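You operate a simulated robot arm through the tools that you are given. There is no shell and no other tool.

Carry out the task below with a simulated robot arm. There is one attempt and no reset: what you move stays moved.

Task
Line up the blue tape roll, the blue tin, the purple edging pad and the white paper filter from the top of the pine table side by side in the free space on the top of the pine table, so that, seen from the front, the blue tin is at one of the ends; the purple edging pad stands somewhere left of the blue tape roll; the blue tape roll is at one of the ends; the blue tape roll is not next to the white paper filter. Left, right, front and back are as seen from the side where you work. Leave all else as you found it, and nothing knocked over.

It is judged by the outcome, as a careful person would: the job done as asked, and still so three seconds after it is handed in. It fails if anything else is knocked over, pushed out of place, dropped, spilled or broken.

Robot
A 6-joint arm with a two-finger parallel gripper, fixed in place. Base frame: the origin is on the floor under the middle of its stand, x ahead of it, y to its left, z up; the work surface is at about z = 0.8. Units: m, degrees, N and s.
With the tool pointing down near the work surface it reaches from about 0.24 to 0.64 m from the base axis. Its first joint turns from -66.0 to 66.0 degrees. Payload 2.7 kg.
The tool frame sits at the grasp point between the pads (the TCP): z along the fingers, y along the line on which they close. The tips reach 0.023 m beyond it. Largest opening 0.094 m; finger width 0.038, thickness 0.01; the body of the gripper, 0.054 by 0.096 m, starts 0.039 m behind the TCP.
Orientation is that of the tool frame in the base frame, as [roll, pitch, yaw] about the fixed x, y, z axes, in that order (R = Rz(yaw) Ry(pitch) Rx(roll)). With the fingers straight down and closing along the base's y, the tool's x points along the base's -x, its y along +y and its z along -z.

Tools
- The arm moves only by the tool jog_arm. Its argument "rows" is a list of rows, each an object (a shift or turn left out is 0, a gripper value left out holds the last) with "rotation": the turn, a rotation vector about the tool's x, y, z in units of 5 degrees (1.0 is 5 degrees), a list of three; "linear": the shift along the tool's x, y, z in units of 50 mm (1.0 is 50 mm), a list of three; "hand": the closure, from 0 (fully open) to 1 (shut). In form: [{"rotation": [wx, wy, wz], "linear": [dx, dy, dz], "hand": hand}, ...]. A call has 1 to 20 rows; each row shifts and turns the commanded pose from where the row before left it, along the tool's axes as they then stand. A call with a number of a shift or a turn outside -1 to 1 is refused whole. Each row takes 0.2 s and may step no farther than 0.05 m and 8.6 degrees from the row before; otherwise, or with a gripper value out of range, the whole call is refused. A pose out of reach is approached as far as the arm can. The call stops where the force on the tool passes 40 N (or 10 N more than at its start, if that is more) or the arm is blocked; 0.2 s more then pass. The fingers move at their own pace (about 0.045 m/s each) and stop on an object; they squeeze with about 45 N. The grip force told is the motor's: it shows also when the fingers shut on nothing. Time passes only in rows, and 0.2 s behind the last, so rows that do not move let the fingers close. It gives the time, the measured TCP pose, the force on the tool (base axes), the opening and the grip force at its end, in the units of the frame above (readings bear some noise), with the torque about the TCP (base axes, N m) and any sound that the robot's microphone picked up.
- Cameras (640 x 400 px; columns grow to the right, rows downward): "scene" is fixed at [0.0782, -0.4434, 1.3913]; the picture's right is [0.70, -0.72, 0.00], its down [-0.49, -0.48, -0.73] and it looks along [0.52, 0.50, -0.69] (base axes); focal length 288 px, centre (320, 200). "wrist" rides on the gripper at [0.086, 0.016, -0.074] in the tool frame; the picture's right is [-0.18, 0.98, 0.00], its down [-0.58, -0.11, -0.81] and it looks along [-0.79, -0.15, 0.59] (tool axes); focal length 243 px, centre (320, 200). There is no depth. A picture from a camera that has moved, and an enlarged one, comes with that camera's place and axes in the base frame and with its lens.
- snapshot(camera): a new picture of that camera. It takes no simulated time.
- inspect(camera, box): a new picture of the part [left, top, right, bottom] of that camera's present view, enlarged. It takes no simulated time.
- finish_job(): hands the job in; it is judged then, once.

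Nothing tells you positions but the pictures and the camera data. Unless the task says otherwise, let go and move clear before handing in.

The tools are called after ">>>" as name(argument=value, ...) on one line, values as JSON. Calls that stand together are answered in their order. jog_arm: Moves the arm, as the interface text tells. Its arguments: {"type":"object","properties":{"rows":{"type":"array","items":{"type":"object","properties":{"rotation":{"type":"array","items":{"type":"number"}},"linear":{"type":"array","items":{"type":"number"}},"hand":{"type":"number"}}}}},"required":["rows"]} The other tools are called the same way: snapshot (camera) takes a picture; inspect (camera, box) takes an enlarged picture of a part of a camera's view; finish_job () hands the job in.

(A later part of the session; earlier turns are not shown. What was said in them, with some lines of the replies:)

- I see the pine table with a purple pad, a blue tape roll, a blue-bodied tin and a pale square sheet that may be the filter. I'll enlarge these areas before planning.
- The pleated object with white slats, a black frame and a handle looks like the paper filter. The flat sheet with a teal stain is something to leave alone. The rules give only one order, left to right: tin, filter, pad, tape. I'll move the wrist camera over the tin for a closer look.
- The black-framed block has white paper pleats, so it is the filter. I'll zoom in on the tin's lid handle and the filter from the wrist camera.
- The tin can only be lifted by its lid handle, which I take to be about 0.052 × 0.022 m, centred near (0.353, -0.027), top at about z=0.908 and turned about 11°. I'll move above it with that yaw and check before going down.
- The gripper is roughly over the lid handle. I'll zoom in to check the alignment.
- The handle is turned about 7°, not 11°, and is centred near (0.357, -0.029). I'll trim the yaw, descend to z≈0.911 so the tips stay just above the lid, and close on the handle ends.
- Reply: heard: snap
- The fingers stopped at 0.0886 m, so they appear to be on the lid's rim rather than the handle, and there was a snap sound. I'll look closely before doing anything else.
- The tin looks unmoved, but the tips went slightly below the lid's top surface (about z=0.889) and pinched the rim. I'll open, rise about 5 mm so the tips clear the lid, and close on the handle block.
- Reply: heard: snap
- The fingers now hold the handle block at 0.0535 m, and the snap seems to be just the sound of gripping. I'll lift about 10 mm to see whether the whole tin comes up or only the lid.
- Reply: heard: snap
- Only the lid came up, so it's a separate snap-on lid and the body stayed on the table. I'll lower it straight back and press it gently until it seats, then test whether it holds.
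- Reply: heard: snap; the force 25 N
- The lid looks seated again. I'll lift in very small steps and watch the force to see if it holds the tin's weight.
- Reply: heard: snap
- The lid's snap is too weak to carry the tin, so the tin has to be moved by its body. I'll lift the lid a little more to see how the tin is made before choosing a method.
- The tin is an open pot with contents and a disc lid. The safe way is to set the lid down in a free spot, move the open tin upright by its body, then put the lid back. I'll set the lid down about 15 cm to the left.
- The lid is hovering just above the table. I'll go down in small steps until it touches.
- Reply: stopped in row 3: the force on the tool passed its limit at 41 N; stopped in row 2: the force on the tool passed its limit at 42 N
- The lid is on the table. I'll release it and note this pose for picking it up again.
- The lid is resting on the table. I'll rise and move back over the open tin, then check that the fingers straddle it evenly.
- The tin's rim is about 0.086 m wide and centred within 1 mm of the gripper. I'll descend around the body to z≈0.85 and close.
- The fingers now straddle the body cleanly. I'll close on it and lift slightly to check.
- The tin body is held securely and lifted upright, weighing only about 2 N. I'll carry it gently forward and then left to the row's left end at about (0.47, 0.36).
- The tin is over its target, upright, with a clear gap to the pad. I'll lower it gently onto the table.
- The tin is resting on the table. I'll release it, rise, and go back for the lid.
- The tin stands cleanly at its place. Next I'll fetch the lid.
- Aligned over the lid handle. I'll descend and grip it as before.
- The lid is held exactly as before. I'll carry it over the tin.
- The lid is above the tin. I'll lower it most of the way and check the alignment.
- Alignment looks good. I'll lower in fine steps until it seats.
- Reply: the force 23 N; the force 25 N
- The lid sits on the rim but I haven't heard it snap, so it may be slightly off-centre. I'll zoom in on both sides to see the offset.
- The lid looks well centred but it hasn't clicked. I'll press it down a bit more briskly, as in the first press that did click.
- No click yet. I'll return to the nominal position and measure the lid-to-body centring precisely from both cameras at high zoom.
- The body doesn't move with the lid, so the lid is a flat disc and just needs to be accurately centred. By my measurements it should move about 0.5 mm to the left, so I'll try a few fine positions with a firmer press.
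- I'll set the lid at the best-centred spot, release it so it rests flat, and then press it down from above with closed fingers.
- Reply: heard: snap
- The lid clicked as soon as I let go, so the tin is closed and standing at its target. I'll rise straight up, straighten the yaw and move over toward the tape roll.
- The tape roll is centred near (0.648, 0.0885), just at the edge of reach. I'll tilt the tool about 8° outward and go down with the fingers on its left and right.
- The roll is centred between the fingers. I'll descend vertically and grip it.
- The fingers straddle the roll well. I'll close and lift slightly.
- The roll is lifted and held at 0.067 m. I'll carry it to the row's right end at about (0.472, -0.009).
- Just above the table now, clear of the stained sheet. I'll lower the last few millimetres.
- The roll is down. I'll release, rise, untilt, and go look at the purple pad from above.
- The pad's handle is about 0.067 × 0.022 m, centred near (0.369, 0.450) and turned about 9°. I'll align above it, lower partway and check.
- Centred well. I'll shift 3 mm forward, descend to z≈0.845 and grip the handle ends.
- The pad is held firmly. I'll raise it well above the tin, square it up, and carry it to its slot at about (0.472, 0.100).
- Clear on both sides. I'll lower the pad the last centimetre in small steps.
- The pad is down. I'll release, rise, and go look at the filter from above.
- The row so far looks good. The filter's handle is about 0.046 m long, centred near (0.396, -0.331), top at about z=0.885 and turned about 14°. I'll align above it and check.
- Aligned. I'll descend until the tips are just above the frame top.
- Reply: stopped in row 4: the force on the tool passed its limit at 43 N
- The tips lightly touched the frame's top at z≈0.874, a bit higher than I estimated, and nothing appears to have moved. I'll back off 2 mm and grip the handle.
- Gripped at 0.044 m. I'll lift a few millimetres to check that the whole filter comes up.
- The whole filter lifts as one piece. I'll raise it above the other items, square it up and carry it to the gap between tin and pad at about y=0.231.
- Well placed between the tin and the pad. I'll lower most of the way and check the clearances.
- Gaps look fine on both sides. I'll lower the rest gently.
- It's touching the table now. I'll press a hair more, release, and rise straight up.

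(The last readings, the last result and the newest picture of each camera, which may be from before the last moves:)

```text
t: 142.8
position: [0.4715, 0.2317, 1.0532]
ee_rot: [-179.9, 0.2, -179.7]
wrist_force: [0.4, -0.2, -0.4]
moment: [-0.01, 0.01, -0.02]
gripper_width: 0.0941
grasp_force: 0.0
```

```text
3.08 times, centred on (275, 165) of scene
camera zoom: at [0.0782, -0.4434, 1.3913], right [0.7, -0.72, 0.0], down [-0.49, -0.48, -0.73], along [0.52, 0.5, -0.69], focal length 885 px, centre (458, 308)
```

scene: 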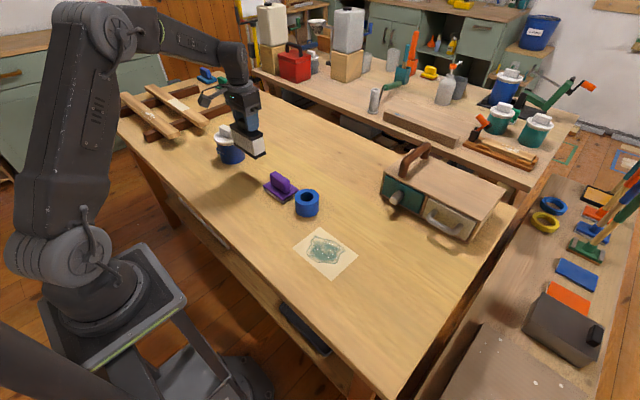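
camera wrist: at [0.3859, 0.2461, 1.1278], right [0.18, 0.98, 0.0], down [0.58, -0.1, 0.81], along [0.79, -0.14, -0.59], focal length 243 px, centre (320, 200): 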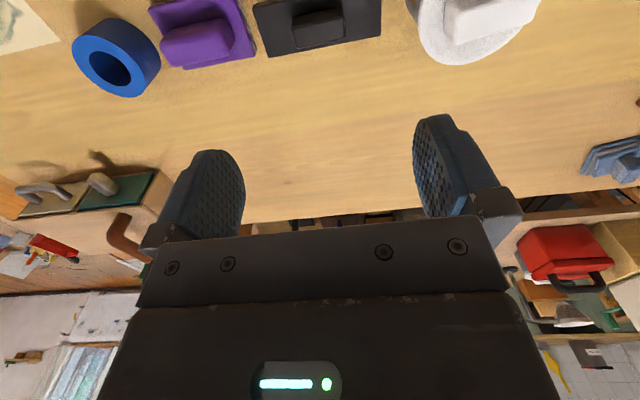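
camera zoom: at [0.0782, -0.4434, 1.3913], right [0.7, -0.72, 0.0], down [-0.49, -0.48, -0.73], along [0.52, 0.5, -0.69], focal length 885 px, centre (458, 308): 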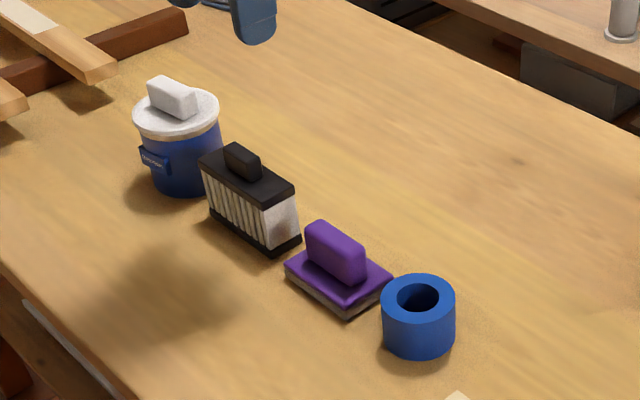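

The row stands left to right: tin, filter, pad, tape. I'll move the arm clear back toward the start pose and take final views.

>>> jog_arm(rows=[{"linear": [0, 0, -0.8]}, {"linear": [0, 0, -0.9]}, {"linear": [0.3, -0.75, 0]}, {"linear": [0.3, -0.75, 0]}, {"linear": [0.3, -0.75, 0]}, {"linear": [0.3, -0.75, 0]}, {"linear": [0.3, -0.75, 0]}, {"linear": [0.3, -0.75, 0]}, {"linear": [0.3, -0.75, 0]}, {"linear": [0.3, -0.75, 0]}, {}, {}])

>>> snapshot(camera="scene")

>>> inspect(camera="scene", box=[190, 110, 350, 230])

>>> inspect(camera="scene", box=[205, 115, 265, 165])

>>> snapshot(camera="wrist")

```text
t: 145.4
position: [0.3535, -0.0702, 1.1371]
ee_rot: [-179.9, 0.1, -179.6]
wrist_force: [0.6, -0.2, -0.4]
moment: [0.0, -0.02, 0.06]
gripper_width: 0.0941
grasp_force: 0.1
```

```text
taken
```

scene: 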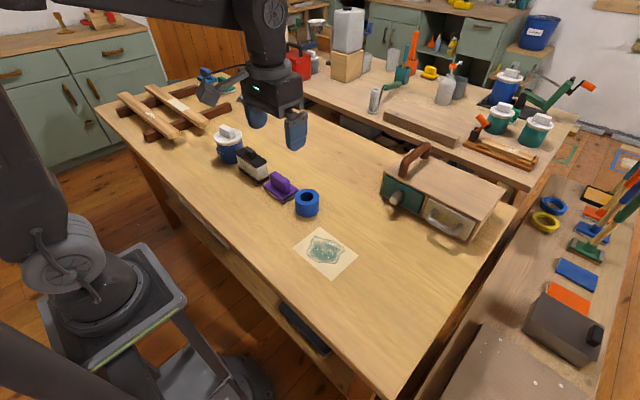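

```text
3.33 times, centred on (270, 170) of scene
camera zoom: at [0.0782, -0.4434, 1.3913], right [0.7, -0.72, 0.0], down [-0.49, -0.48, -0.73], along [0.52, 0.5, -0.69], focal length 959 px, centre (487, 300)
```

zoom: 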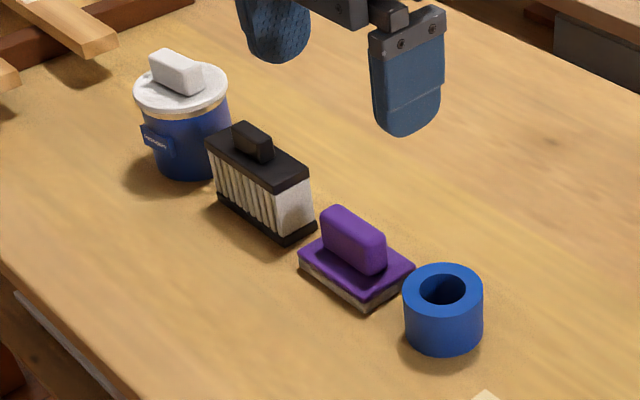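

```text
8.00 times, centred on (235, 140) of scene
camera zoom: at [0.0782, -0.4434, 1.3913], right [0.7, -0.72, 0.0], down [-0.49, -0.48, -0.73], along [0.52, 0.5, -0.69], focal length 2302 px, centre (1000, 680)
```

zoom: 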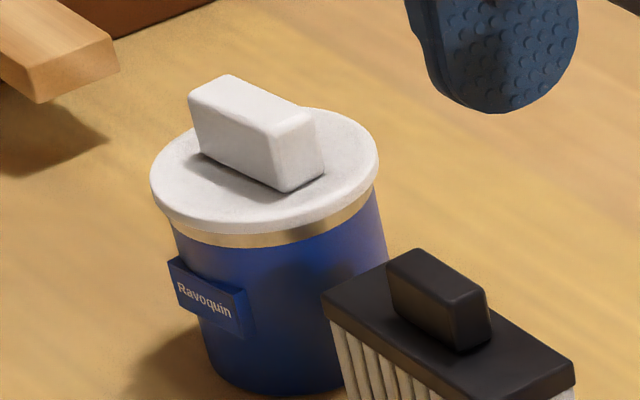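

```text
taken
camera wrist: at [0.2663, -0.0555, 1.2126], right [0.18, 0.98, 0.0], down [0.58, -0.1, 0.81], along [0.79, -0.14, -0.59], focal length 243 px, centre (320, 200)
```

wrist: 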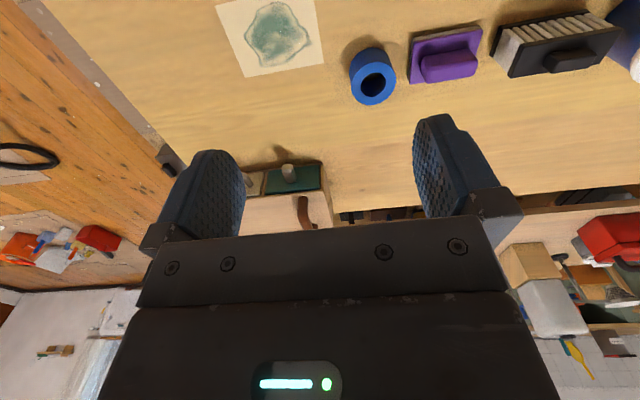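

The four items stand in a row from left to right: tin with its lid on, filter, pad, tape roll. They are all at about x≈0.47 with gaps of about 3 cm. The sheet, drawer box, planks and other pads look untouched and the arm is clear, so I'm handing the job in.

>>> finish_job()

```text
The job is handed in.
```

The four items are lined up on the pine table and the job is handed in. From left to right as seen from the front: blue tin, white paper filter, purple edging pad, blue tape roll. This is the only order your rules allow.

- **Placement:** all four stand at about x = 0.47 m, with gaps of about 3 cm between them. In the final pictures everything is upright, the arm is clear, and the stained sheet and drawer box are where they were. The arm hid part of the far-left corner in those last pictures, but earlier ones showed the planks and spare pads unmoved.
- **Filter:** I took the black-framed block with white pleats to be the white paper filter, and left the flat stained sheet alone.
- **Tin lid:** the tin's lid came off when I first lifted it by its handle. I set the lid on the table, carried the open tin upright to its place, and put the lid back on. I heard it click shut and saw no sign of a spill.
- **Contact with the filter:** the gripper pressed briefly on the filter's frame, up to 43 N, before I gripped its handle. I saw no damage.
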